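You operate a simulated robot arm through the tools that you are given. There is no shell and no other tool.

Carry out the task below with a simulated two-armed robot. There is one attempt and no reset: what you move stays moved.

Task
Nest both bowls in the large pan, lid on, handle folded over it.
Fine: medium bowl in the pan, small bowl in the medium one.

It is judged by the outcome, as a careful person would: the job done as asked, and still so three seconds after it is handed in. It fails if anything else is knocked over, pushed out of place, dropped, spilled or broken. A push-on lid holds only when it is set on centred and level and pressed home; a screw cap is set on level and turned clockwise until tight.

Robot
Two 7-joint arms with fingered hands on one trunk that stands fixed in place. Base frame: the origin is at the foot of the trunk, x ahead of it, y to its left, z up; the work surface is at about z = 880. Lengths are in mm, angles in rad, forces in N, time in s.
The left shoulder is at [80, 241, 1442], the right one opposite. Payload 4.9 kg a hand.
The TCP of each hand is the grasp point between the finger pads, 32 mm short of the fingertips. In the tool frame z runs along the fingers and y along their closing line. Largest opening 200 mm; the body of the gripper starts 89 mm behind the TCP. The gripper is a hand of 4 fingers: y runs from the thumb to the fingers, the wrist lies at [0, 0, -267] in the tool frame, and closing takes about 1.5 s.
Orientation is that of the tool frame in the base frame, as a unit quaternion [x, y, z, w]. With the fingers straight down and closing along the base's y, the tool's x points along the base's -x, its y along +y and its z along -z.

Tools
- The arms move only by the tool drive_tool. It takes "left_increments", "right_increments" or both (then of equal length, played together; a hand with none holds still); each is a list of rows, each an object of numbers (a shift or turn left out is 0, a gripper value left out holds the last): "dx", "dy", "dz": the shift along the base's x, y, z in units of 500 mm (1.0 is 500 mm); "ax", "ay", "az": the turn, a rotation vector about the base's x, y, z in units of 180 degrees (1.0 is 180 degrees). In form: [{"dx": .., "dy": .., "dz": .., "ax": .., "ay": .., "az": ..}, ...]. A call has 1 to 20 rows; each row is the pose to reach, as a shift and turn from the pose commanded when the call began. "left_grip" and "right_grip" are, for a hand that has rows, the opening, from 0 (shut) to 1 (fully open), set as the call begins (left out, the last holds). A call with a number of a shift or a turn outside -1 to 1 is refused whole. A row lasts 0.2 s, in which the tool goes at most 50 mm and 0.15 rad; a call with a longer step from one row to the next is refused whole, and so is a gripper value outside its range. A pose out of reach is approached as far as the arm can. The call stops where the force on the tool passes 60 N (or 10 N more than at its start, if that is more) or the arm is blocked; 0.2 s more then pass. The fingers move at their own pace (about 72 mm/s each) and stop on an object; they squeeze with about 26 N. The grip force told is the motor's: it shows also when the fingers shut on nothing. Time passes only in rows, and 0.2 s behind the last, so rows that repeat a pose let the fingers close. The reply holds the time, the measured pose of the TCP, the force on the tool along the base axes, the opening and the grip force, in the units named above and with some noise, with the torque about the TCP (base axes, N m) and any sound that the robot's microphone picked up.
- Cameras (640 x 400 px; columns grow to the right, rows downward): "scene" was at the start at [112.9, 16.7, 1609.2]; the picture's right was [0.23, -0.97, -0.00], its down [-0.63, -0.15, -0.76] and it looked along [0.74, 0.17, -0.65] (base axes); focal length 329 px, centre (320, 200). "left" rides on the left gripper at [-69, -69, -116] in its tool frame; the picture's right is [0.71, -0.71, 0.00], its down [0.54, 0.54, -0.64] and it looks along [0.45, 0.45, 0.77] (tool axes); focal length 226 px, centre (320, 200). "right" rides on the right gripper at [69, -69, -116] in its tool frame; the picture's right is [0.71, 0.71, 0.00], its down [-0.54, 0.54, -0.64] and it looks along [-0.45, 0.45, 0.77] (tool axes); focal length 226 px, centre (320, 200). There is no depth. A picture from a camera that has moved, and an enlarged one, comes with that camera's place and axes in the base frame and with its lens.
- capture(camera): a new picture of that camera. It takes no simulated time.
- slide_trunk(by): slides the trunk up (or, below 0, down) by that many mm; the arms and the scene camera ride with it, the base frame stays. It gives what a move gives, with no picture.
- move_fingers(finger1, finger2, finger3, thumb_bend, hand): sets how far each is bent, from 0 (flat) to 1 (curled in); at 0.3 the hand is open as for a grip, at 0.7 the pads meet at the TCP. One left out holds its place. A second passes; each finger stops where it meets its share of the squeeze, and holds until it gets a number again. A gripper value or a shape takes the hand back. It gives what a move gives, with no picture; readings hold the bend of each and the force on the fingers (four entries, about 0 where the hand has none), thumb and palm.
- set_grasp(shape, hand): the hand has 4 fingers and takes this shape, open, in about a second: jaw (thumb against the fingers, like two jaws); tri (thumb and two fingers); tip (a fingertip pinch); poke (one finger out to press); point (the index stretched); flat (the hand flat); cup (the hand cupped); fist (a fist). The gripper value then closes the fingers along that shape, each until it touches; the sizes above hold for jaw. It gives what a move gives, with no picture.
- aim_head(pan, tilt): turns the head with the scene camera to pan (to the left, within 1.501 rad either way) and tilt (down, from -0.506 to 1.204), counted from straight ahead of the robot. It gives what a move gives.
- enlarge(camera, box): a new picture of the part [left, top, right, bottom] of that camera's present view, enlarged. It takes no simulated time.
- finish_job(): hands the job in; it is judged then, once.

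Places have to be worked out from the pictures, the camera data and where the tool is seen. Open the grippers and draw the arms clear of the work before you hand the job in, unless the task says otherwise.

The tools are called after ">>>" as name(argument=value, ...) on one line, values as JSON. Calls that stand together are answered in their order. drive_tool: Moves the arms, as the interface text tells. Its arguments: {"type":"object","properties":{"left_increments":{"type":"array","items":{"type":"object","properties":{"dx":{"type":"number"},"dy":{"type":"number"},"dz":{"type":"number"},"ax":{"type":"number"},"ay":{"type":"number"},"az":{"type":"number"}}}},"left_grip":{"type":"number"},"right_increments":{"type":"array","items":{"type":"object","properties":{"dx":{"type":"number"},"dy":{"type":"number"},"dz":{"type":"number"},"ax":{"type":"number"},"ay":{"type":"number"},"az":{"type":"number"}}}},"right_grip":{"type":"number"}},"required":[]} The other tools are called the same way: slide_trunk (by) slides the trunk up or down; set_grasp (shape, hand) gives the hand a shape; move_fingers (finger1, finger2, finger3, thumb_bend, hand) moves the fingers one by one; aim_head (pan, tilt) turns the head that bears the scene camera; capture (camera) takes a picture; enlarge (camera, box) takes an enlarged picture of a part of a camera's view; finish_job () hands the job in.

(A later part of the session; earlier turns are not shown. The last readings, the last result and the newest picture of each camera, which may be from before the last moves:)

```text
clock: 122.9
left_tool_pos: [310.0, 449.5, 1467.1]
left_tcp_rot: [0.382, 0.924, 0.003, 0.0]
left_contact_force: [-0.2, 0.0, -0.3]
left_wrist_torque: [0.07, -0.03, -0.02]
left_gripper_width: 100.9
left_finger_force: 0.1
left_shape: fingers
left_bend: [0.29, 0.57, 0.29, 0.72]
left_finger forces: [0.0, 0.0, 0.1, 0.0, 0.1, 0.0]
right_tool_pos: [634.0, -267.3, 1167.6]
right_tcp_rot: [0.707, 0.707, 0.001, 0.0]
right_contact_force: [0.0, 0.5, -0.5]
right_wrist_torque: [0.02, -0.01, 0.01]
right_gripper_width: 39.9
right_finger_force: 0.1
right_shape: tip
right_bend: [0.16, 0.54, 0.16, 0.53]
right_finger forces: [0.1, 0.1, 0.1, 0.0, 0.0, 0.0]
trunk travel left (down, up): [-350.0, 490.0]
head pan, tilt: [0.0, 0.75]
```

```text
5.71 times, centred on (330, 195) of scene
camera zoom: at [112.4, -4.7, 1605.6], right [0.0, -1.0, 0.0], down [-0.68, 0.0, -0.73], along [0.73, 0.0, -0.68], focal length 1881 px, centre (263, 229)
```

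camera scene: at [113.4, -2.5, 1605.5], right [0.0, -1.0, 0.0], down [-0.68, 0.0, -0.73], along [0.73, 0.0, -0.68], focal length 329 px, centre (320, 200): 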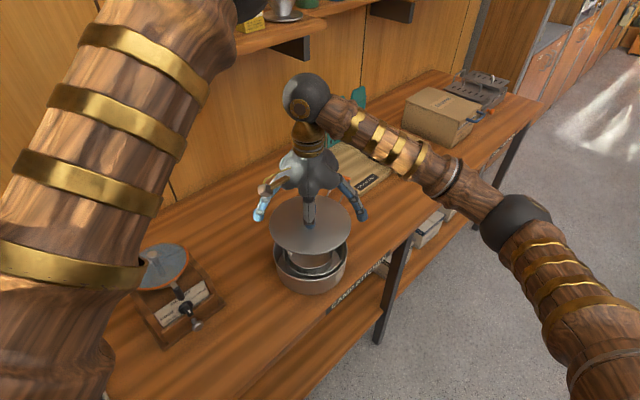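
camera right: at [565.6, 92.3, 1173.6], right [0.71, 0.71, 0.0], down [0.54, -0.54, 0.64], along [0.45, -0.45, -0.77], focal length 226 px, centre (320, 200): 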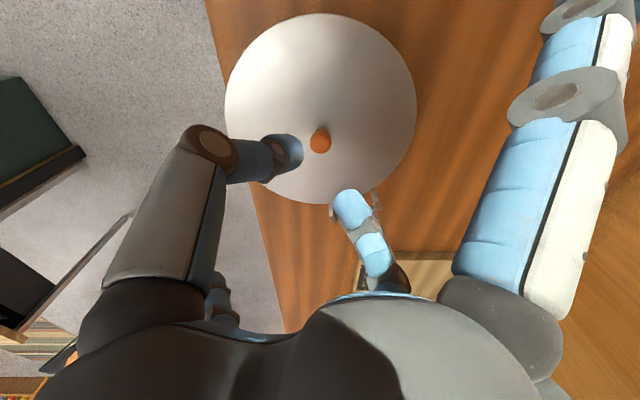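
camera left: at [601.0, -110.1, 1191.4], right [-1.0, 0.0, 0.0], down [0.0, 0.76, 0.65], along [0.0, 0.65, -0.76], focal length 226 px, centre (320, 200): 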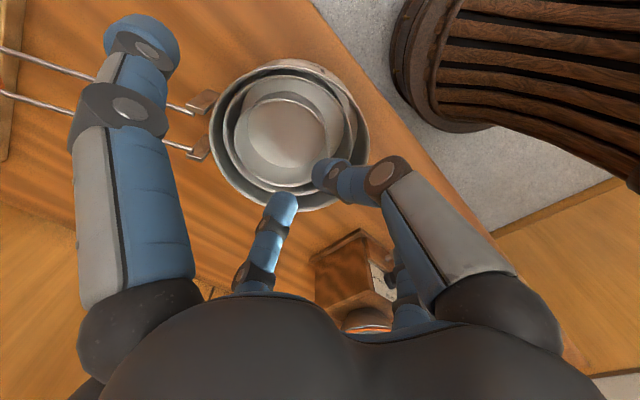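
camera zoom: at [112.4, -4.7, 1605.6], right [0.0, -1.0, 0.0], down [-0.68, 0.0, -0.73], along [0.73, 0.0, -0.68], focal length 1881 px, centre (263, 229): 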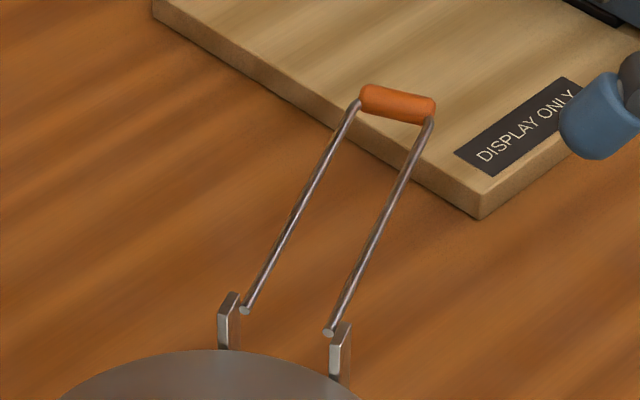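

The lid sits level and centered on the rim, knob in the middle. Now the handle: its bar is at about (895,-77,968), hinge axis near (730,-16,972), direction azimuth ≈-21°. I bring the right hand above the bar, turned so the pinch closes along the handle's length.

>>> drive_tool(right_increments=[{"dx": 0.035, "dy": 0.025, "dz": 0.0, "az": -0.008}, {"dx": 0.08, "dy": 0.06, "dz": 0.0, "az": -0.018}, {"dx": 0.13, "dy": 0.095, "dz": 0.0, "az": -0.03}, {"dx": 0.18, "dy": 0.13, "dz": -0.01, "az": -0.04}, {"dx": 0.23, "dy": 0.167, "dz": -0.03, "az": -0.05}, {"dx": 0.28, "dy": 0.203, "dz": -0.05, "az": -0.06}, {"dx": 0.33, "dy": 0.24, "dz": -0.07, "az": -0.075}, {"dx": 0.38, "dy": 0.276, "dz": -0.1, "az": -0.085}, {"dx": 0.43, "dy": 0.312, "dz": -0.13, "az": -0.095}, {"dx": 0.48, "dy": 0.35, "dz": -0.16, "az": -0.105}, {"dx": 0.523, "dy": 0.3806, "dz": -0.185, "az": -0.115}, {"dx": 0.523, "dy": 0.3806, "dz": -0.185, "az": -0.115}], right_grip=0.25)

>>> capture(camera="right")

>>> capture(camera="scene")

```text
clock: 125.5
left_tool_pos: [310.0, 450.2, 1465.2]
left_tcp_rot: [0.381, 0.924, 0.001, 0.0]
left_contact_force: [0.1, -0.6, 0.5]
left_wrist_torque: [0.03, 0.0, -0.01]
left_gripper_width: 100.7
left_finger_force: 0.1
left_shape: fingers
left_bend: [0.29, 0.57, 0.29, 0.72]
left_finger forces: [0.0, 0.1, 0.0, 0.0, 0.0, 0.1]
right_tool_pos: [895.3, -76.9, 1074.2]
right_tcp_rot: [0.822, 0.569, -0.001, 0.001]
right_contact_force: [-0.2, -0.1, 0.1]
right_wrist_torque: [0.0, -0.02, -0.02]
right_gripper_width: 50.0
right_finger_force: 0.2
right_shape: tip
right_bend: [0.16, 0.51, 0.16, 0.5]
right_finger forces: [0.0, 0.1, 0.0, 0.0, 0.1, 0.0]
trunk travel left (down, up): [-350.0, 490.0]
head pan, tilt: [0.0, 0.75]
```

```text
taken
camera right: at [856.4, 12.6, 1191.3], right [0.91, 0.41, 0.0], down [0.32, -0.7, 0.64], along [0.27, -0.59, -0.77], focal length 226 px, centre (320, 200)
```

right: 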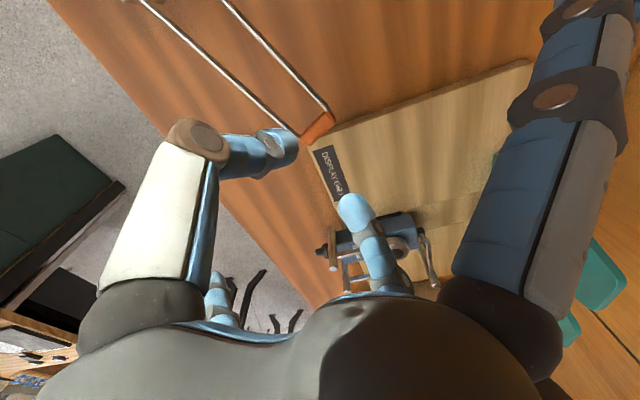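

```text
taken
camera scene: at [112.9, -3.5, 1605.5], right [0.0, -1.0, 0.0], down [-0.68, 0.0, -0.73], along [0.73, 0.0, -0.68], focal length 329 px, centre (320, 200)
```

scene: 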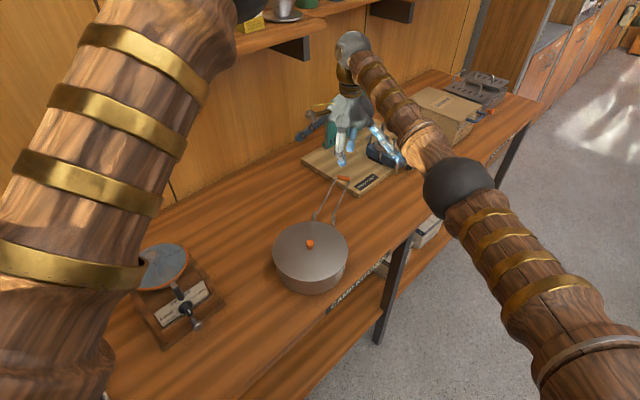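

>>> enlarge(camera="right", box=[250, 60, 390, 180])

>>> enlarge(camera="right", box=[120, 0, 360, 160])

```text
3.33 times, centred on (320, 120) of right
camera zoom: at [856.4, 12.6, 1191.3], right [0.91, 0.41, 0.0], down [0.32, -0.7, 0.64], along [0.27, -0.59, -0.77], focal length 754 px, centre (320, 467)
```

zoom: 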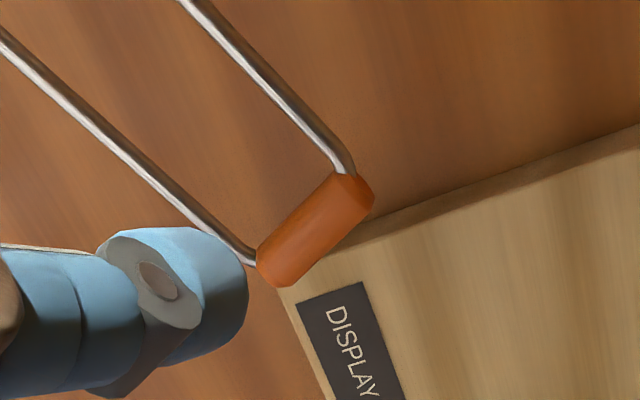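

```text
2.50 times, centred on (240, 80) of right
camera zoom: at [856.4, 12.6, 1191.3], right [0.91, 0.41, 0.0], down [0.32, -0.7, 0.64], along [0.27, -0.59, -0.77], focal length 565 px, centre (520, 500)
```

zoom: 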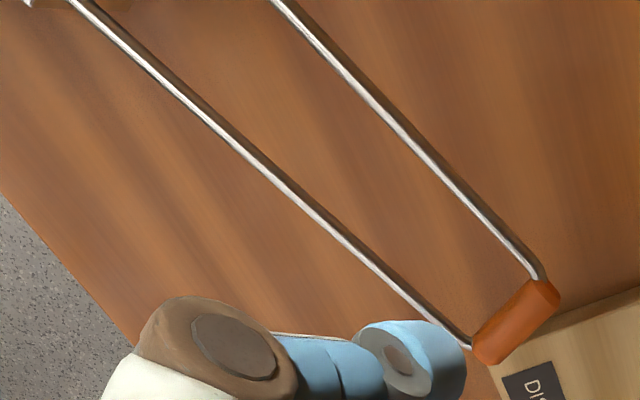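

By the close-up, the bar center is (892.4,-71,969) (the scene view has a small yaw bias), so the hinge is ≈(730,-12,972) and the arm 172.5 mm long. I shift (-3.8,+5.6), lower to z=1020 and look again.

>>> drive_tool(right_increments=[{"dx": -0.0038, "dy": 0.0056, "dz": -0.01}, {"dx": -0.0076, "dy": 0.0112, "dz": -0.04}, {"dx": -0.0076, "dy": 0.0112, "dz": -0.08}, {"dx": -0.0076, "dy": 0.0112, "dz": -0.109}, {"dx": -0.0076, "dy": 0.0112, "dz": -0.109}])

>>> enlarge(camera="right", box=[230, 90, 410, 230])

```text
clock: 126.7
left_tool_pos: [311.1, 451.7, 1464.8]
left_tcp_rot: [0.382, 0.924, 0.002, 0.0]
left_contact_force: [0.1, -0.3, -0.7]
left_wrist_torque: [0.03, 0.0, 0.0]
left_gripper_width: 100.8
left_finger_force: 0.0
left_shape: fingers
left_bend: [0.29, 0.57, 0.29, 0.72]
left_finger forces: [0.1, 0.0, 0.0, 0.0, 0.1, 0.0]
right_tool_pos: [890.9, -70.7, 1020.2]
right_tcp_rot: [0.822, 0.57, 0.0, 0.001]
right_contact_force: [-0.2, -0.1, 0.2]
right_wrist_torque: [0.02, -0.01, 0.03]
right_gripper_width: 49.7
right_finger_force: 0.1
right_shape: tip
right_bend: [0.16, 0.51, 0.16, 0.5]
right_finger forces: [0.0, 0.1, 0.0, 0.0, 0.0, 0.1]
trunk travel left (down, up): [-350.0, 490.0]
head pan, tilt: [0.0, 0.75]
```

```text
2.86 times, centred on (320, 160) of right
camera zoom: at [852.0, 18.4, 1137.0], right [0.91, 0.41, 0.0], down [0.32, -0.7, 0.64], along [0.26, -0.59, -0.77], focal length 646 px, centre (320, 314)
```

zoom: 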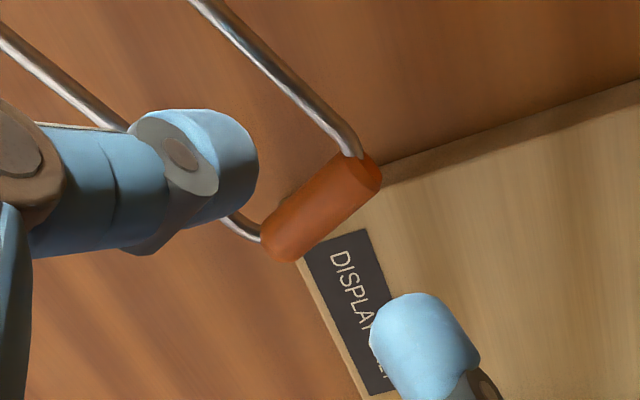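

Aligned within 1 mm. I lower to TCP z≈979, the thumb going down inside the loop.

>>> drive_tool(right_increments=[{"dz": -0.02}, {"dz": -0.045}, {"dz": -0.07}, {"dz": -0.082}, {"dz": -0.082}])

>>> enlarge(camera="right", box=[230, 110, 410, 250])

>>> enlarge(camera="scene", box=[300, 130, 400, 230])

```text
clock: 127.9
left_tool_pos: [309.4, 451.4, 1465.6]
left_tcp_rot: [0.381, 0.924, 0.002, 0.001]
left_contact_force: [1.0, 0.8, 0.5]
left_wrist_torque: [0.04, -0.01, 0.02]
left_gripper_width: 100.9
left_finger_force: 0.0
left_shape: fingers
left_bend: [0.29, 0.57, 0.29, 0.72]
left_finger forces: [0.1, 0.0, 0.0, 0.0, 0.0, 0.0]
right_tool_pos: [891.2, -71.3, 979.5]
right_tcp_rot: [0.822, 0.57, 0.0, 0.0]
right_contact_force: [-0.1, 0.7, 0.4]
right_wrist_torque: [-0.01, 0.04, -0.01]
right_gripper_width: 50.0
right_finger_force: 0.0
right_shape: tip
right_bend: [0.16, 0.51, 0.16, 0.5]
right_finger forces: [0.0, 0.0, 0.0, 0.0, 0.1, 0.1]
trunk travel left (down, up): [-350.0, 490.0]
head pan, tilt: [0.0, 0.75]
```

```text
2.86 times, centred on (320, 180) of right
camera zoom: at [851.9, 17.9, 1095.6], right [0.91, 0.41, 0.0], down [0.32, -0.7, 0.64], along [0.26, -0.59, -0.77], focal length 646 px, centre (320, 257)
```

zoom: 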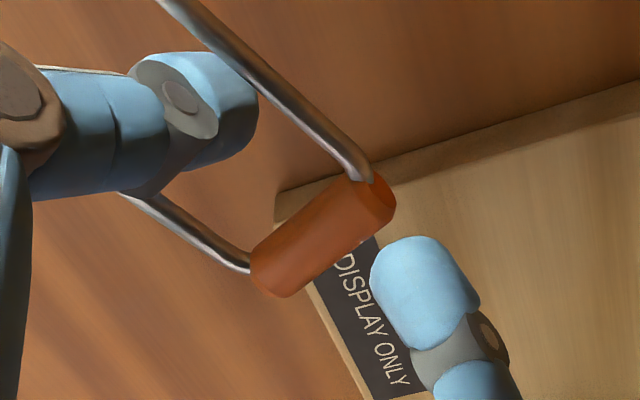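

```text
4.00 times, centred on (350, 180) of scene
camera zoom: at [113.2, -2.4, 1605.5], right [0.0, -1.0, 0.0], down [-0.68, 0.0, -0.73], along [0.73, 0.0, -0.68], focal length 1317 px, centre (200, 280)
```

zoom: 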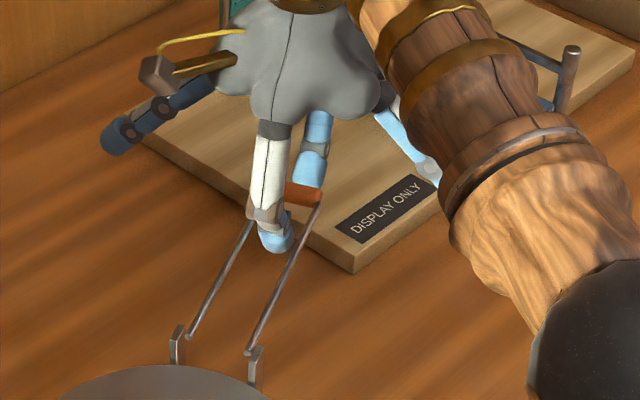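

The thumb is down inside the loop and finger 2 beyond the bar. I close the pinch on the bar.

>>> drive_tool(right_increments=[{}, {}, {}, {}, {}, {}], right_grip=0)

>>> enlarge(camera="right", box=[230, 110, 410, 250])

```text
clock: 129.3
left_tool_pos: [310.2, 452.4, 1465.5]
left_tcp_rot: [0.383, 0.924, 0.002, 0.0]
left_contact_force: [0.4, -0.4, -0.6]
left_wrist_torque: [0.02, -0.02, -0.01]
left_gripper_width: 100.8
left_finger_force: 0.0
left_shape: fingers
left_bend: [0.29, 0.57, 0.29, 0.72]
left_finger forces: [0.1, 0.0, 0.1, 0.1, 0.0, 0.0]
right_tool_pos: [892.0, -70.4, 979.7]
right_tcp_rot: [0.822, 0.569, 0.0, -0.001]
right_contact_force: [-0.3, 0.3, 0.6]
right_wrist_torque: [-0.02, 0.04, 0.0]
right_gripper_width: 0.0
right_finger_force: 26.0
right_shape: tip
right_bend: [0.29, 0.71, 0.29, 0.71]
right_finger forces: [0.0, 0.0, 0.0, 0.0, 0.0, 0.0]
trunk travel left (down, up): [-350.0, 490.0]
head pan, tilt: [0.0, 0.75]
```

```text
2.86 times, centred on (320, 180) of right
camera zoom: at [851.9, 18.0, 1095.8], right [0.91, 0.41, 0.0], down [0.32, -0.7, 0.64], along [0.26, -0.59, -0.77], focal length 646 px, centre (320, 257)
```

zoom: 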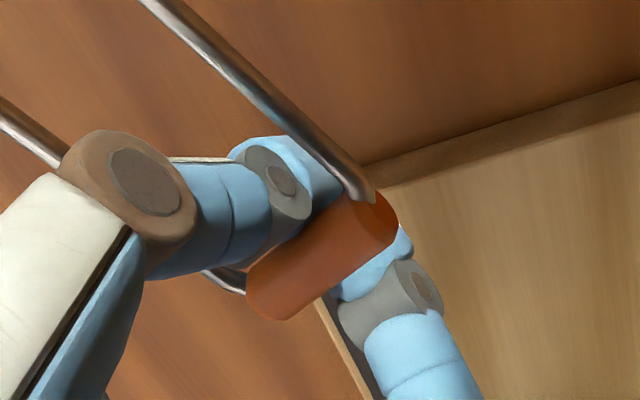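

The fingers closed just beneath the bar, so the bar now rests in the closed crook of thumb and finger 2 — a cage that can carry it up. I lift along the hinge arc, first ~20°, and check forces.

>>> drive_tool(right_increments=[{"dx": -0.0021, "dy": 0.0008, "dz": 0.027}, {"dx": -0.0062, "dy": 0.0023, "dz": 0.0538}, {"dx": -0.0122, "dy": 0.0045, "dz": 0.08}, {"dx": -0.0201, "dy": 0.0074, "dz": 0.1058}])

>>> enlarge(camera="right", box=[180, 60, 420, 250])

>>> enlarge(camera="scene", box=[260, 110, 400, 300])

```text
clock: 130.3
left_tool_pos: [309.9, 452.4, 1464.4]
left_tcp_rot: [0.382, 0.924, 0.001, 0.0]
left_contact_force: [-0.1, -0.6, 0.1]
left_wrist_torque: [0.01, -0.04, 0.01]
left_gripper_width: 100.7
left_finger_force: 0.1
left_shape: fingers
left_bend: [0.29, 0.57, 0.29, 0.72]
left_finger forces: [0.0, 0.0, 0.0, 0.1, 0.1, 0.0]
right_tool_pos: [880.3, -67.1, 1033.4]
right_tcp_rot: [0.822, 0.57, 0.001, 0.0]
right_contact_force: [-0.9, 0.3, -2.1]
right_wrist_torque: [-0.02, -0.02, 0.01]
right_gripper_width: 0.0
right_finger_force: 25.9
right_shape: tip
right_bend: [0.29, 0.71, 0.29, 0.71]
right_finger forces: [0.0, 0.1, 0.0, 0.1, 0.0, 0.0]
trunk travel left (down, up): [-350.0, 490.0]
head pan, tilt: [0.0, 0.75]
```

```text
2.11 times, centred on (300, 155) of right
camera zoom: at [841.5, 22.0, 1149.3], right [0.91, 0.41, 0.0], down [0.32, -0.7, 0.64], along [0.26, -0.59, -0.77], focal length 476 px, centre (362, 295)
```

zoom: 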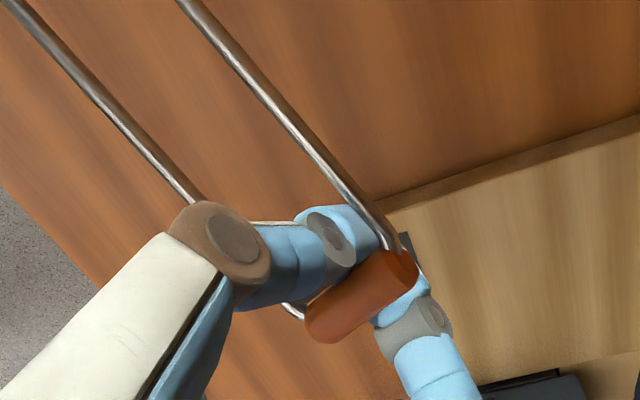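

```text
2.11 times, centred on (330, 205) of scene
camera zoom: at [112.7, -2.2, 1605.5], right [0.0, -1.0, 0.0], down [-0.68, 0.0, -0.73], along [0.73, 0.0, -0.68], focal length 693 px, centre (299, 190)
```

zoom: 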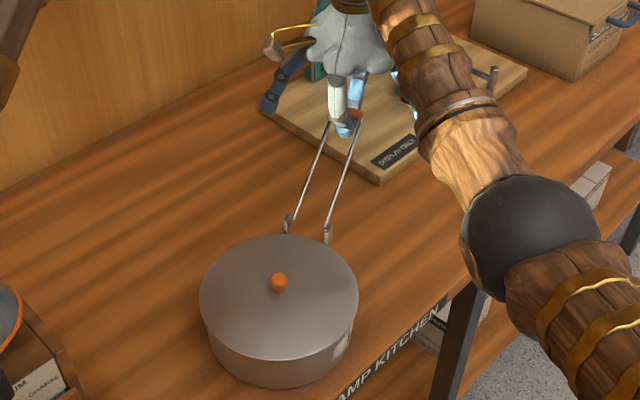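

The bar rides in the crook with only ~2 N load, and the pan stays put. I continue the arc to about 65°.

>>> drive_tool(right_increments=[{"dx": -0.0099, "dy": 0.0036, "dz": 0.025}, {"dx": -0.0216, "dy": 0.0079, "dz": 0.049}, {"dx": -0.0349, "dy": 0.0128, "dz": 0.0722}, {"dx": -0.0499, "dy": 0.0184, "dz": 0.094}, {"dx": -0.0664, "dy": 0.0244, "dz": 0.1144}, {"dx": -0.0846, "dy": 0.0311, "dz": 0.1336}, {"dx": -0.104, "dy": 0.0382, "dz": 0.151}, {"dx": -0.1246, "dy": 0.0458, "dz": 0.1668}, {"dx": -0.1464, "dy": 0.0539, "dz": 0.181}, {"dx": -0.1691, "dy": 0.0622, "dz": 0.1932}])

>>> enlarge(camera="scene", box=[250, 90, 400, 300])

>>> capture(camera="right")

```text
clock: 132.5
left_tool_pos: [309.4, 450.9, 1465.8]
left_tcp_rot: [0.382, 0.924, 0.002, 0.0]
left_contact_force: [0.3, 0.3, 0.3]
left_wrist_torque: [-0.03, 0.01, 0.04]
left_gripper_width: 100.5
left_finger_force: 0.0
left_shape: fingers
left_bend: [0.29, 0.57, 0.29, 0.72]
left_finger forces: [0.0, 0.0, 0.1, 0.1, 0.1, 0.0]
right_tool_pos: [796.8, -35.8, 1129.0]
right_tcp_rot: [0.823, 0.568, -0.001, 0.0]
right_contact_force: [-0.4, 0.3, -1.1]
right_wrist_torque: [0.07, -0.01, 0.0]
right_gripper_width: 0.1
right_finger_force: 26.0
right_shape: tip
right_bend: [0.29, 0.71, 0.29, 0.71]
right_finger forces: [0.0, 0.0, 0.0, 0.0, 0.0, 0.0]
trunk travel left (down, up): [-350.0, 490.0]
head pan, tilt: [0.0, 0.75]
```

```text
1.90 times, centred on (325, 195) of scene
camera zoom: at [113.1, -2.4, 1605.5], right [0.0, -1.0, 0.0], down [-0.68, 0.0, -0.73], along [0.73, 0.0, -0.68], focal length 627 px, centre (310, 210)
```

zoom: 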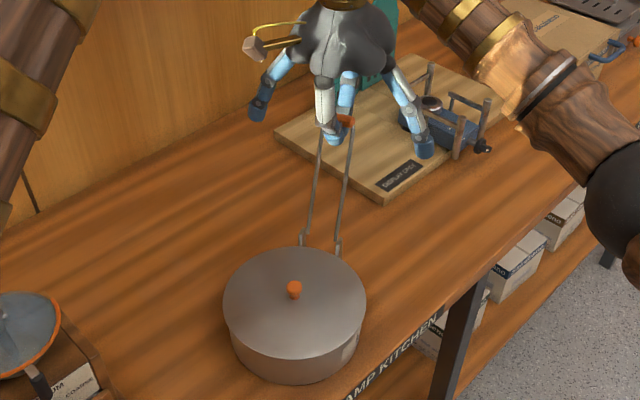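

```text
taken
camera right: at [757.2, 52.9, 1245.5], right [0.91, 0.41, 0.0], down [0.32, -0.7, 0.64], along [0.27, -0.59, -0.77], focal length 226 px, centre (320, 200)
```

right: 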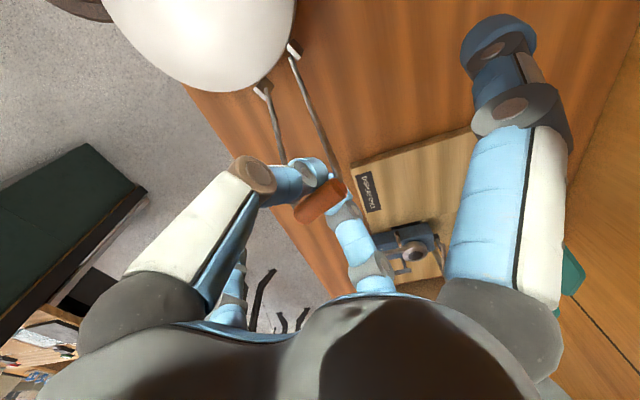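

>>> enlarge(camera="right", box=[220, 30, 400, 240])

>>> enlarge(camera="scene", box=[290, 110, 370, 230])

```text
1.90 times, centred on (310, 135) of right
camera zoom: at [757.2, 52.9, 1245.5], right [0.91, 0.41, 0.0], down [0.32, -0.7, 0.64], along [0.27, -0.59, -0.77], focal length 431 px, centre (339, 324)
```

zoom: 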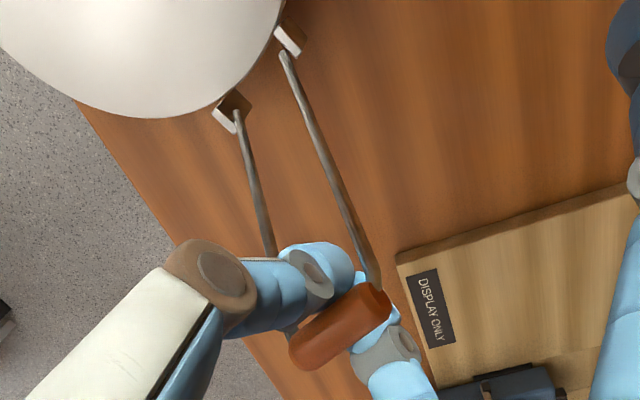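

```text
3.33 times, centred on (330, 170) of scene
camera zoom: at [113.1, -2.4, 1605.5], right [0.0, -1.0, 0.0], down [-0.68, 0.0, -0.73], along [0.73, 0.0, -0.68], focal length 1097 px, centre (287, 300)
```

zoom: 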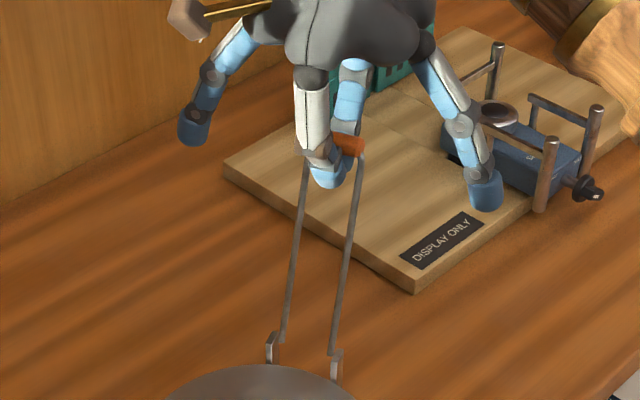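

The handle follows well (the set slid about 10 mm with it, harmless; hinge now ≈(738,-14.5)). With the corrected hinge I continue over the top to about 95°.

>>> drive_tool(right_increments=[{"dx": -0.0229, "dy": 0.0084, "dz": 0.0088}, {"dx": -0.0469, "dy": 0.0173, "dz": 0.0158}, {"dx": -0.0715, "dy": 0.0263, "dz": 0.0206}, {"dx": -0.0963, "dy": 0.0354, "dz": 0.0236}, {"dx": -0.1213, "dy": 0.0446, "dz": 0.0244}, {"dx": -0.1462, "dy": 0.0538, "dz": 0.0232}, {"dx": -0.1462, "dy": 0.0538, "dz": 0.0232}])

>>> capture(camera="right")

>>> enlarge(camera="scene", box=[250, 90, 400, 300])

```text
clock: 134.1
left_tool_pos: [312.0, 452.6, 1465.7]
left_tcp_rot: [0.382, 0.924, 0.002, 0.0]
left_contact_force: [0.7, 0.5, -0.2]
left_wrist_torque: [-0.01, -0.05, -0.02]
left_gripper_width: 100.7
left_finger_force: 0.1
left_shape: fingers
left_bend: [0.29, 0.57, 0.29, 0.72]
left_finger forces: [0.0, 0.0, 0.0, 0.1, 0.0, 0.0]
right_tool_pos: [724.1, -8.8, 1139.3]
right_tcp_rot: [0.822, 0.569, 0.001, -0.001]
right_contact_force: [0.9, -0.9, -0.3]
right_wrist_torque: [-0.03, 0.02, -0.03]
right_gripper_width: 0.0
right_finger_force: 25.8
right_shape: tip
right_bend: [0.29, 0.71, 0.29, 0.71]
right_finger forces: [0.0, 0.0, 0.0, 0.0, 0.0, 0.0]
trunk travel left (down, up): [-350.0, 490.0]
head pan, tilt: [0.0, 0.75]
```

```text
taken
camera right: at [685.0, 80.0, 1256.8], right [0.91, 0.41, 0.0], down [0.32, -0.7, 0.64], along [0.26, -0.59, -0.77], focal length 226 px, centre (320, 200)
```

right: 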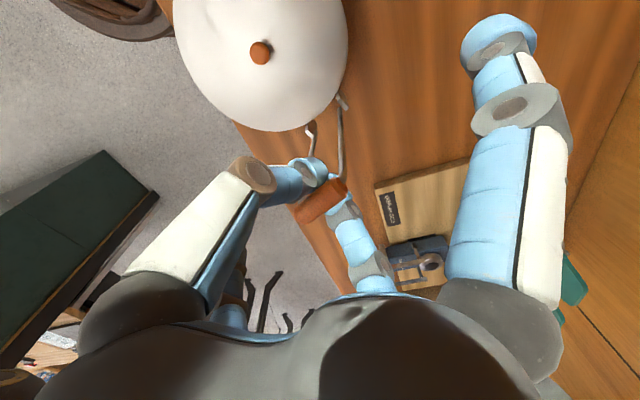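

```text
1.90 times, centred on (325, 195) of scene
camera zoom: at [113.4, -2.5, 1605.5], right [0.0, -1.0, 0.0], down [-0.68, 0.0, -0.73], along [0.73, 0.0, -0.68], focal length 627 px, centre (310, 210)
```

zoom: 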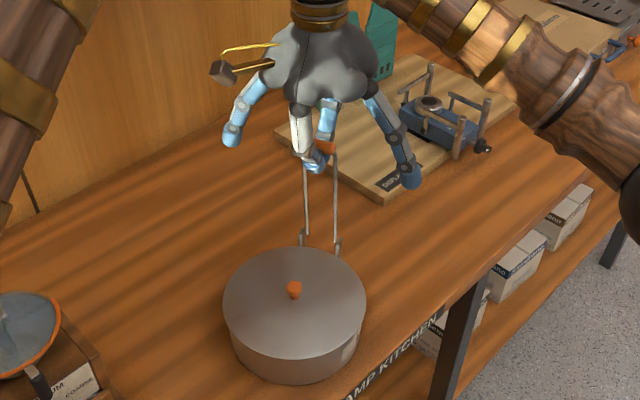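

The handle is just past vertical and the pan hasn't moved. I open the pinch slightly (24 mm), raise the hand 20 mm so the bar sits near the fingertips, and close on it.

>>> drive_tool(right_increments=[{}, {}, {"dz": 0.014}, {"dz": 0.028}, {"dz": 0.042}, {"dz": 0.042}], right_grip=0.13)

>>> enlarge(camera="right", box=[220, 70, 400, 240])

>>> enlarge(camera="scene", box=[290, 110, 370, 230])

```text
clock: 135.5
left_tool_pos: [310.6, 451.7, 1465.1]
left_tcp_rot: [0.382, 0.924, 0.002, 0.0]
left_contact_force: [0.7, -1.3, 1.0]
left_wrist_torque: [-0.02, -0.02, -0.01]
left_gripper_width: 100.9
left_finger_force: 0.0
left_shape: fingers
left_bend: [0.29, 0.57, 0.29, 0.72]
left_finger forces: [0.1, 0.0, 0.0, 0.1, 0.1, 0.1]
right_tool_pos: [723.9, -9.7, 1161.6]
right_tcp_rot: [0.822, 0.569, 0.0, -0.001]
right_contact_force: [0.8, -0.1, 0.5]
right_wrist_torque: [0.01, 0.0, 0.01]
right_gripper_width: 25.8
right_finger_force: 0.1
right_shape: tip
right_bend: [0.16, 0.59, 0.16, 0.59]
right_finger forces: [0.1, 0.0, 0.0, 0.0, 0.0, 0.0]
trunk travel left (down, up): [-350.0, 490.0]
head pan, tilt: [0.0, 0.75]
```

```text
2.35 times, centred on (310, 155) of right
camera zoom: at [685.0, 79.9, 1277.7], right [0.91, 0.41, 0.0], down [0.32, -0.7, 0.64], along [0.26, -0.59, -0.77], focal length 532 px, centre (344, 306)
```

zoom: 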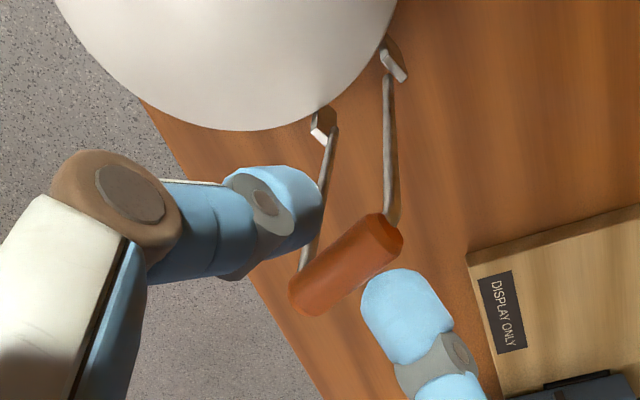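

```text
3.33 times, centred on (330, 170) of scene
camera zoom: at [113.3, -2.5, 1605.5], right [0.0, -1.0, 0.0], down [-0.68, 0.0, -0.73], along [0.73, 0.0, -0.68], focal length 1097 px, centre (287, 300)
```

zoom: 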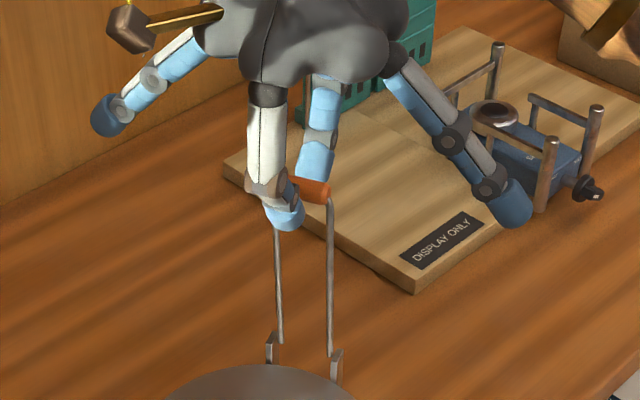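

The bar is centered between the fingertips, 20 mm below the TCP. I close on it now.

>>> drive_tool(right_increments=[{}, {}, {}, {}, {}], right_grip=0)

>>> enlarge(camera="right", box=[220, 70, 400, 240])

```text
clock: 136.7
left_tool_pos: [312.1, 450.5, 1465.5]
left_tcp_rot: [0.382, 0.924, 0.002, -0.001]
left_contact_force: [-0.1, 0.2, 0.0]
left_wrist_torque: [-0.01, 0.01, -0.01]
left_gripper_width: 101.0
left_finger_force: 0.0
left_shape: fingers
left_bend: [0.29, 0.57, 0.29, 0.72]
left_finger forces: [0.0, 0.0, 0.0, 0.0, 0.0, 0.1]
right_tool_pos: [723.9, -8.2, 1159.7]
right_tcp_rot: [0.822, 0.569, 0.0, 0.0]
right_contact_force: [-0.3, 0.0, 0.0]
right_wrist_torque: [0.01, -0.02, 0.02]
right_gripper_width: 10.6
right_finger_force: 26.2
right_shape: tip
right_bend: [0.29, 0.73, 0.29, 0.66]
right_finger forces: [0.1, 22.7, 0.0, 0.0, 22.2, 0.0]
trunk travel left (down, up): [-350.0, 490.0]
head pan, tilt: [0.0, 0.75]
```

```text
2.35 times, centred on (310, 155) of right
camera zoom: at [685.3, 79.9, 1277.3], right [0.91, 0.41, 0.0], down [0.32, -0.7, 0.64], along [0.26, -0.59, -0.77], focal length 532 px, centre (344, 306)
```

zoom: 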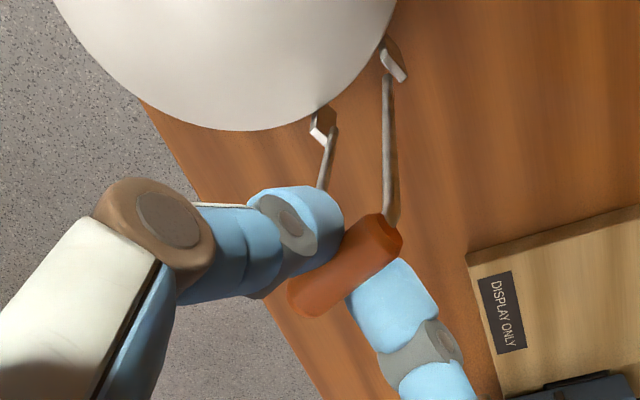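

The bar is now pinched near the tips (22 N). I carry it down the far side of the arc, first to about 131°, then check.

>>> drive_tool(right_increments=[{"dx": -0.0246, "dy": 0.009, "dz": -0.0034}, {"dx": -0.049, "dy": 0.018, "dz": -0.0088}, {"dx": -0.073, "dy": 0.0269, "dz": -0.0162}, {"dx": -0.0963, "dy": 0.0354, "dz": -0.0256}, {"dx": -0.1188, "dy": 0.0437, "dz": -0.037}, {"dx": -0.1404, "dy": 0.0517, "dz": -0.0502}, {"dx": -0.161, "dy": 0.0593, "dz": -0.0652}, {"dx": -0.1804, "dy": 0.0664, "dz": -0.0818}])

>>> enlarge(camera="scene", box=[250, 120, 400, 310])

>>> capture(camera="right")

```text
clock: 138.5
left_tool_pos: [312.7, 451.5, 1464.9]
left_tcp_rot: [0.382, 0.924, 0.001, -0.001]
left_contact_force: [-0.5, 0.4, -0.4]
left_wrist_torque: [0.0, 0.0, -0.02]
left_gripper_width: 100.7
left_finger_force: 0.0
left_shape: fingers
left_bend: [0.29, 0.57, 0.29, 0.72]
left_finger forces: [0.0, 0.0, 0.0, 0.0, 0.1, 0.1]
right_tool_pos: [632.9, 24.8, 1119.8]
right_tcp_rot: [0.822, 0.569, 0.0, 0.001]
right_contact_force: [3.3, 0.2, 0.4]
right_wrist_torque: [-0.07, -0.18, 0.02]
right_gripper_width: 12.1
right_finger_force: 26.2
right_shape: tip
right_bend: [0.29, 0.76, 0.29, 0.65]
right_finger forces: [0.0, 28.0, 0.0, 0.0, 28.7, 0.0]
trunk travel left (down, up): [-350.0, 490.0]
head pan, tilt: [0.0, 0.75]
```

```text
2.11 times, centred on (325, 215) of scene
camera zoom: at [113.7, -2.4, 1605.5], right [0.0, -1.0, 0.0], down [-0.68, 0.0, -0.73], along [0.73, 0.0, -0.68], focal length 693 px, centre (310, 168)
```

zoom: 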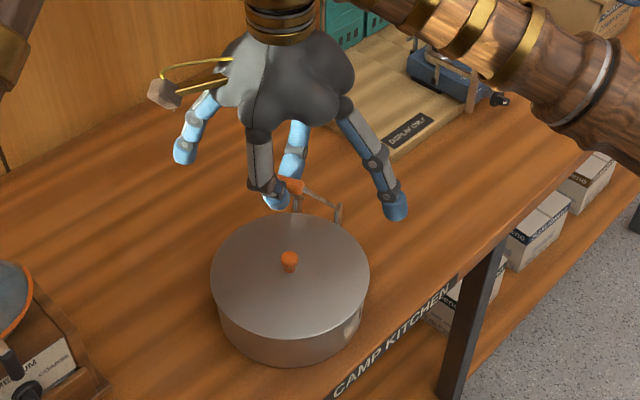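

```text
taken
camera right: at [594.4, 113.9, 1237.3], right [0.91, 0.41, 0.0], down [0.32, -0.7, 0.64], along [0.26, -0.59, -0.77], focal length 226 px, centre (320, 200)
```

right: 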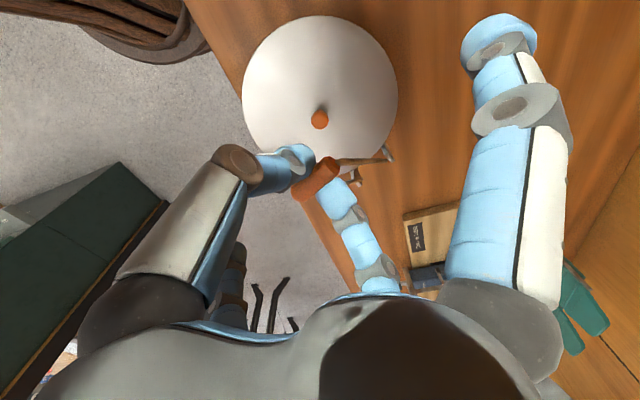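

Force is small (3 N) but the set slid back about 10 mm with the motion. I zoom in to measure hinge and bar before the last part.

>>> enlarge(camera="scene", box=[280, 180, 360, 260])

>>> enlarge(camera="right", box=[240, 90, 420, 220])

```text
5.00 times, centred on (320, 220) of scene
camera zoom: at [113.7, -2.4, 1605.5], right [0.0, -1.0, 0.0], down [-0.68, 0.0, -0.73], along [0.73, 0.0, -0.68], focal length 1646 px, centre (320, 100)
```

zoom: 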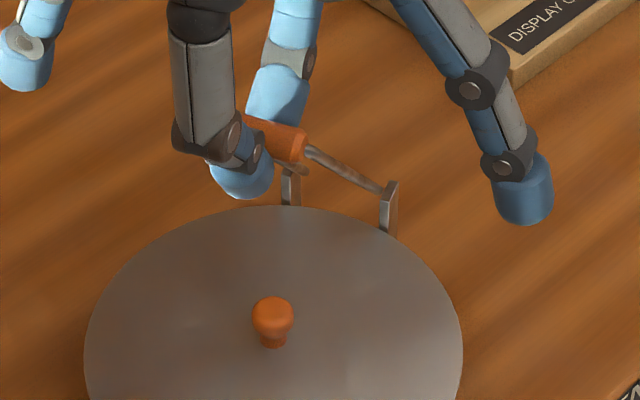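

```text
3.08 times, centred on (330, 155) of right
camera zoom: at [594.4, 113.9, 1237.3], right [0.91, 0.41, 0.0], down [0.32, -0.7, 0.64], along [0.26, -0.59, -0.77], focal length 696 px, centre (289, 338)
```

zoom: 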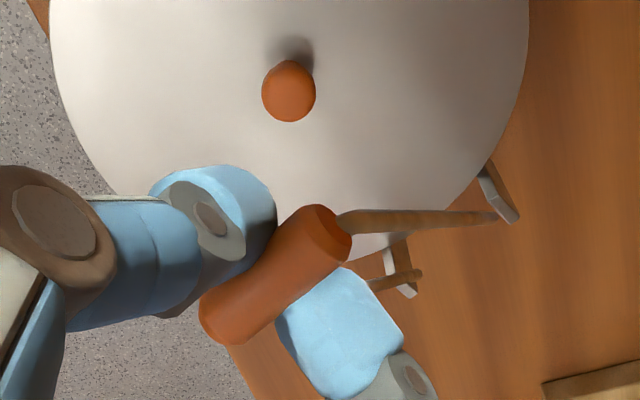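

Geometry agrees with a hinge at (730,-12,972) and 169 mm arm; the bar is at ≈130°. I continue down the arc to about 157°.

>>> drive_tool(right_increments=[{"dx": -0.0186, "dy": 0.0068, "dz": -0.018}, {"dx": -0.0355, "dy": 0.0131, "dz": -0.0372}, {"dx": -0.0512, "dy": 0.0189, "dz": -0.058}, {"dx": -0.0651, "dy": 0.024, "dz": -0.0798}, {"dx": -0.0775, "dy": 0.0285, "dz": -0.103}, {"dx": -0.0882, "dy": 0.0325, "dz": -0.127}])

>>> enlarge(camera="scene", box=[250, 170, 370, 300])

>>> enlarge(camera="right", box=[200, 30, 440, 230])

```text
clock: 139.9
left_tool_pos: [311.6, 451.3, 1465.6]
left_tcp_rot: [0.381, 0.924, 0.001, 0.0]
left_contact_force: [0.4, 0.0, 0.6]
left_wrist_torque: [0.01, -0.02, 0.0]
left_gripper_width: 100.8
left_finger_force: 0.1
left_shape: fingers
left_bend: [0.29, 0.57, 0.29, 0.72]
left_finger forces: [0.0, 0.0, 0.1, 0.0, 0.2, 0.0]
right_tool_pos: [590.8, 40.3, 1056.8]
right_tcp_rot: [0.823, 0.569, 0.001, -0.001]
right_contact_force: [2.3, 1.1, -0.1]
right_wrist_torque: [-0.06, -0.18, 0.0]
right_gripper_width: 12.5
right_finger_force: 25.8
right_shape: tip
right_bend: [0.29, 0.78, 0.29, 0.64]
right_finger forces: [0.1, 33.7, 0.0, 0.0, 32.9, 0.0]
trunk travel left (down, up): [-350.0, 490.0]
head pan, tilt: [0.0, 0.75]
```

```text
3.08 times, centred on (310, 235) of scene
camera zoom: at [113.6, -2.5, 1605.5], right [0.0, -1.0, 0.0], down [-0.68, 0.0, -0.73], along [0.73, 0.0, -0.68], focal length 1013 px, centre (351, 92)
```

zoom: 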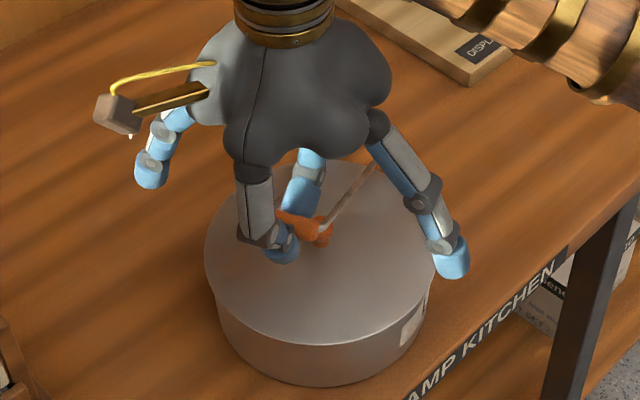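

```text
2.00 times, centred on (320, 130) of right
camera zoom: at [550.6, 129.1, 1173.1], right [0.91, 0.41, 0.0], down [0.32, -0.7, 0.64], along [0.26, -0.59, -0.77], focal length 452 px, centre (320, 340)
```

zoom: 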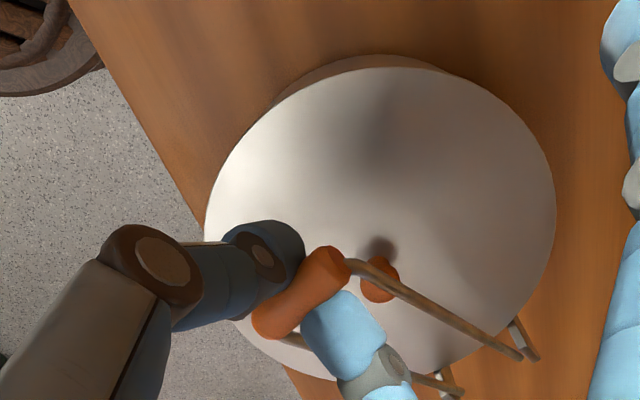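

The wires straddle the knob within 2 mm of center. I continue the arc down to about 175°.

>>> drive_tool(right_increments=[{"dx": -0.0088, "dy": 0.0032, "dz": -0.0248}, {"dx": -0.0158, "dy": 0.0058, "dz": -0.0502}, {"dx": -0.0209, "dy": 0.0076, "dz": -0.0762}, {"dx": -0.024, "dy": 0.0088, "dz": -0.1026}])

>>> enlarge(camera="scene", box=[250, 170, 370, 300])

>>> enlarge(camera="right", box=[200, 30, 440, 230])

```text
clock: 140.9
left_tool_pos: [312.2, 450.9, 1465.3]
left_tcp_rot: [0.381, 0.925, 0.002, 0.0]
left_contact_force: [0.7, -0.2, 1.0]
left_wrist_torque: [-0.01, 0.01, 0.0]
left_gripper_width: 101.0
left_finger_force: 0.0
left_shape: fingers
left_bend: [0.29, 0.57, 0.29, 0.72]
left_finger forces: [0.0, 0.0, 0.0, 0.0, 0.0, 0.1]
right_tool_pos: [579.1, 45.0, 1006.5]
right_tcp_rot: [0.822, 0.57, 0.001, -0.001]
right_contact_force: [0.9, -0.6, 0.8]
right_wrist_torque: [-0.08, -0.17, -0.01]
right_gripper_width: 12.8
right_finger_force: 26.3
right_shape: tip
right_bend: [0.29, 0.79, 0.29, 0.63]
right_finger forces: [0.0, 36.3, 0.0, 0.0, 35.4, 0.1]
trunk travel left (down, up): [-350.0, 490.0]
head pan, tilt: [0.0, 0.75]
```

```text
3.08 times, centred on (310, 235) of scene
camera zoom: at [113.7, -2.7, 1605.5], right [0.0, -1.0, 0.0], down [-0.68, 0.0, -0.73], along [0.73, 0.0, -0.68], focal length 1013 px, centre (351, 92)
```

zoom: 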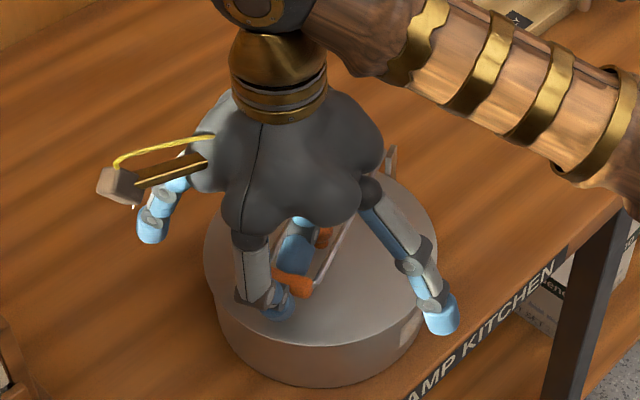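

```text
2.00 times, centred on (320, 130) of right
camera zoom: at [539.0, 133.4, 1122.1], right [0.91, 0.41, 0.0], down [0.32, -0.7, 0.64], along [0.26, -0.59, -0.77], focal length 452 px, centre (320, 340)
```

zoom: 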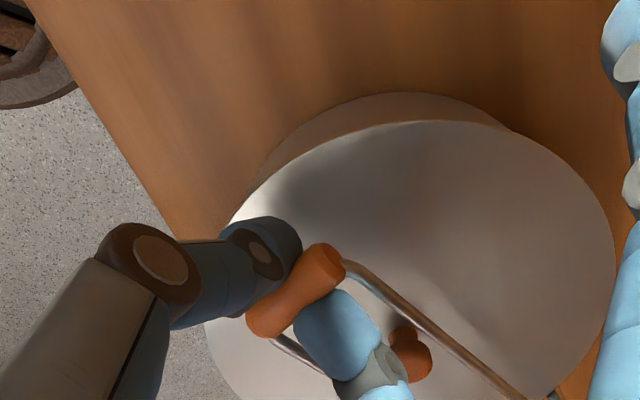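

Nearly folded, forces ~1 N, knob between the wires. I lower the last bit until the bar is close to the lid.

>>> drive_tool(right_increments=[{"dx": -0.0006, "dy": 0.0002, "dz": -0.01}, {"dx": -0.001, "dy": 0.0003, "dz": -0.02}, {"dx": -0.001, "dy": 0.0003, "dz": -0.028}, {"dx": -0.001, "dy": 0.0003, "dz": -0.028}])

>>> enlarge(camera="right", box=[200, 60, 440, 240])

```text
clock: 141.9
left_tool_pos: [311.2, 449.9, 1465.0]
left_tcp_rot: [0.382, 0.924, 0.002, -0.001]
left_contact_force: [-0.5, 0.0, -0.9]
left_wrist_torque: [0.0, 0.0, -0.02]
left_gripper_width: 100.8
left_finger_force: 0.0
left_shape: fingers
left_bend: [0.29, 0.57, 0.29, 0.72]
left_finger forces: [0.0, 0.0, 0.0, 0.0, 0.0, 0.0]
right_tool_pos: [579.1, 45.5, 992.0]
right_tcp_rot: [0.823, 0.568, 0.0, 0.0]
right_contact_force: [2.5, -1.4, 1.2]
right_wrist_torque: [-0.11, -0.21, 0.02]
right_gripper_width: 13.4
right_finger_force: 25.5
right_shape: tip
right_bend: [0.29, 0.79, 0.29, 0.63]
right_finger forces: [0.0, 38.8, 0.0, 0.0, 35.8, 0.1]
trunk travel left (down, up): [-350.0, 490.0]
head pan, tilt: [0.0, 0.75]
```

```text
2.22 times, centred on (320, 150) of right
camera zoom: at [538.3, 133.8, 1108.2], right [0.91, 0.41, 0.0], down [0.32, -0.7, 0.64], along [0.26, -0.59, -0.77], focal length 502 px, centre (320, 311)
```

zoom: 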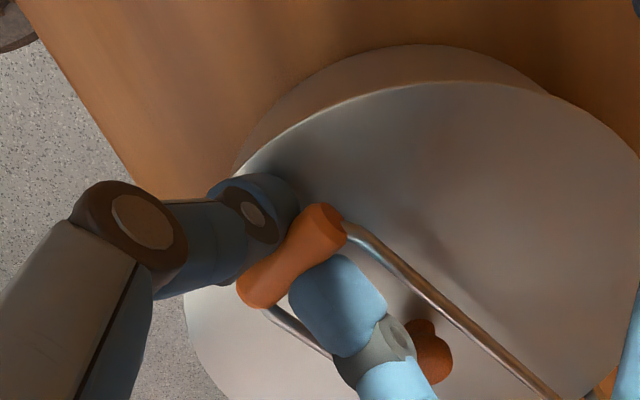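

>>> drive_tool(right_increments=[{"dz": -0.006}, {"dz": -0.012}, {"dz": -0.012}])

```text
clock: 142.7
left_tool_pos: [307.1, 451.4, 1465.7]
left_tcp_rot: [0.381, 0.925, 0.002, 0.001]
left_contact_force: [-0.4, -0.6, -0.5]
left_wrist_torque: [0.0, 0.06, 0.0]
left_gripper_width: 101.0
left_finger_force: 0.1
left_shape: fingers
left_bend: [0.29, 0.57, 0.29, 0.72]
left_finger forces: [0.1, 0.1, 0.0, 0.0, 0.0, 0.0]
right_tool_pos: [575.3, 44.6, 989.8]
right_tcp_rot: [0.822, 0.57, 0.002, 0.0]
right_contact_force: [3.0, 0.5, 52.7]
right_wrist_torque: [0.33, 0.93, -0.06]
right_gripper_width: 15.3
right_finger_force: 25.7
right_shape: tip
right_bend: [0.29, 0.8, 0.29, 0.63]
right_finger forces: [0.0, 52.7, 0.0, 0.0, 95.9, 0.1]
trunk travel left (down, up): [-350.0, 490.0]
head pan, tilt: [0.0, 0.75]
```

The fingertips met the lid (53 N). I raise 4 mm at once, then open the pinch to lay the handle down, and lift away to inspect.

>>> drive_tool(right_increments=[{"dz": 0.01}, {"dz": 0.014}])

>>> enlarge(camera="scene", box=[250, 190, 370, 310])

>>> enlarge(camera="right", box=[200, 40, 440, 240])

```text
clock: 143.3
left_tool_pos: [309.6, 451.3, 1464.4]
left_tcp_rot: [0.382, 0.924, 0.001, 0.0]
left_contact_force: [0.6, -0.7, -0.7]
left_wrist_torque: [-0.02, 0.01, -0.02]
left_gripper_width: 100.7
left_finger_force: 0.1
left_shape: fingers
left_bend: [0.29, 0.57, 0.29, 0.72]
left_finger forces: [0.0, 0.1, 0.1, 0.1, 0.0, 0.0]
right_tool_pos: [576.3, 45.5, 990.3]
right_tcp_rot: [0.823, 0.569, -0.002, 0.001]
right_contact_force: [2.4, 0.7, 7.6]
right_wrist_torque: [0.02, -0.12, -0.01]
right_gripper_width: 13.9
right_finger_force: 25.8
right_shape: tip
right_bend: [0.29, 0.79, 0.29, 0.63]
right_finger forces: [0.0, 38.8, 0.0, 0.1, 45.5, 0.1]
trunk travel left (down, up): [-350.0, 490.0]
head pan, tilt: [0.0, 0.75]
```

```text
3.33 times, centred on (310, 250) of scene
camera zoom: at [112.6, -2.6, 1604.9], right [0.0, -1.0, 0.0], down [-0.68, 0.0, -0.73], along [0.73, 0.0, -0.68], focal length 1097 px, centre (353, 33)
```

zoom: 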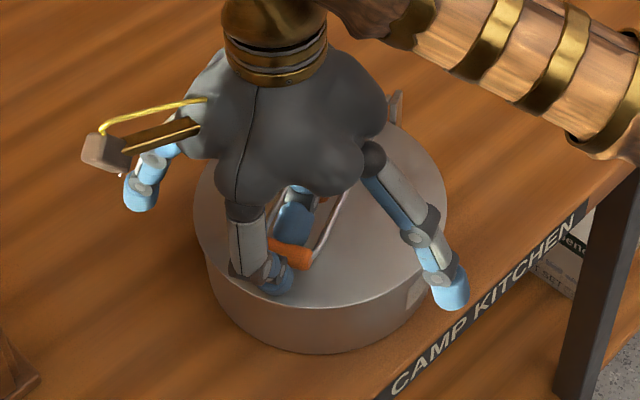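

```text
2.00 times, centred on (320, 140) of right
camera zoom: at [537.2, 133.8, 1107.2], right [0.91, 0.41, 0.0], down [0.32, -0.7, 0.64], along [0.26, -0.59, -0.77], focal length 452 px, centre (320, 320)
```

zoom: 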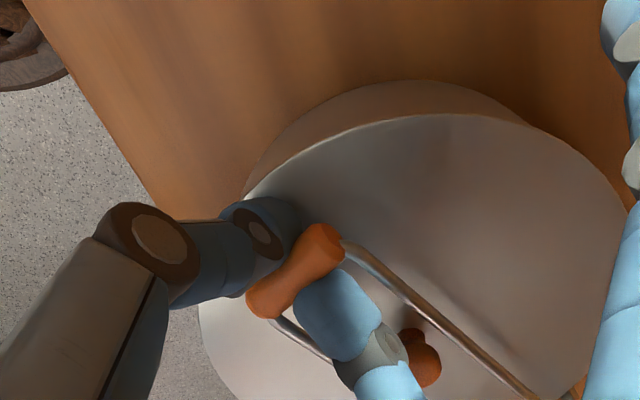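

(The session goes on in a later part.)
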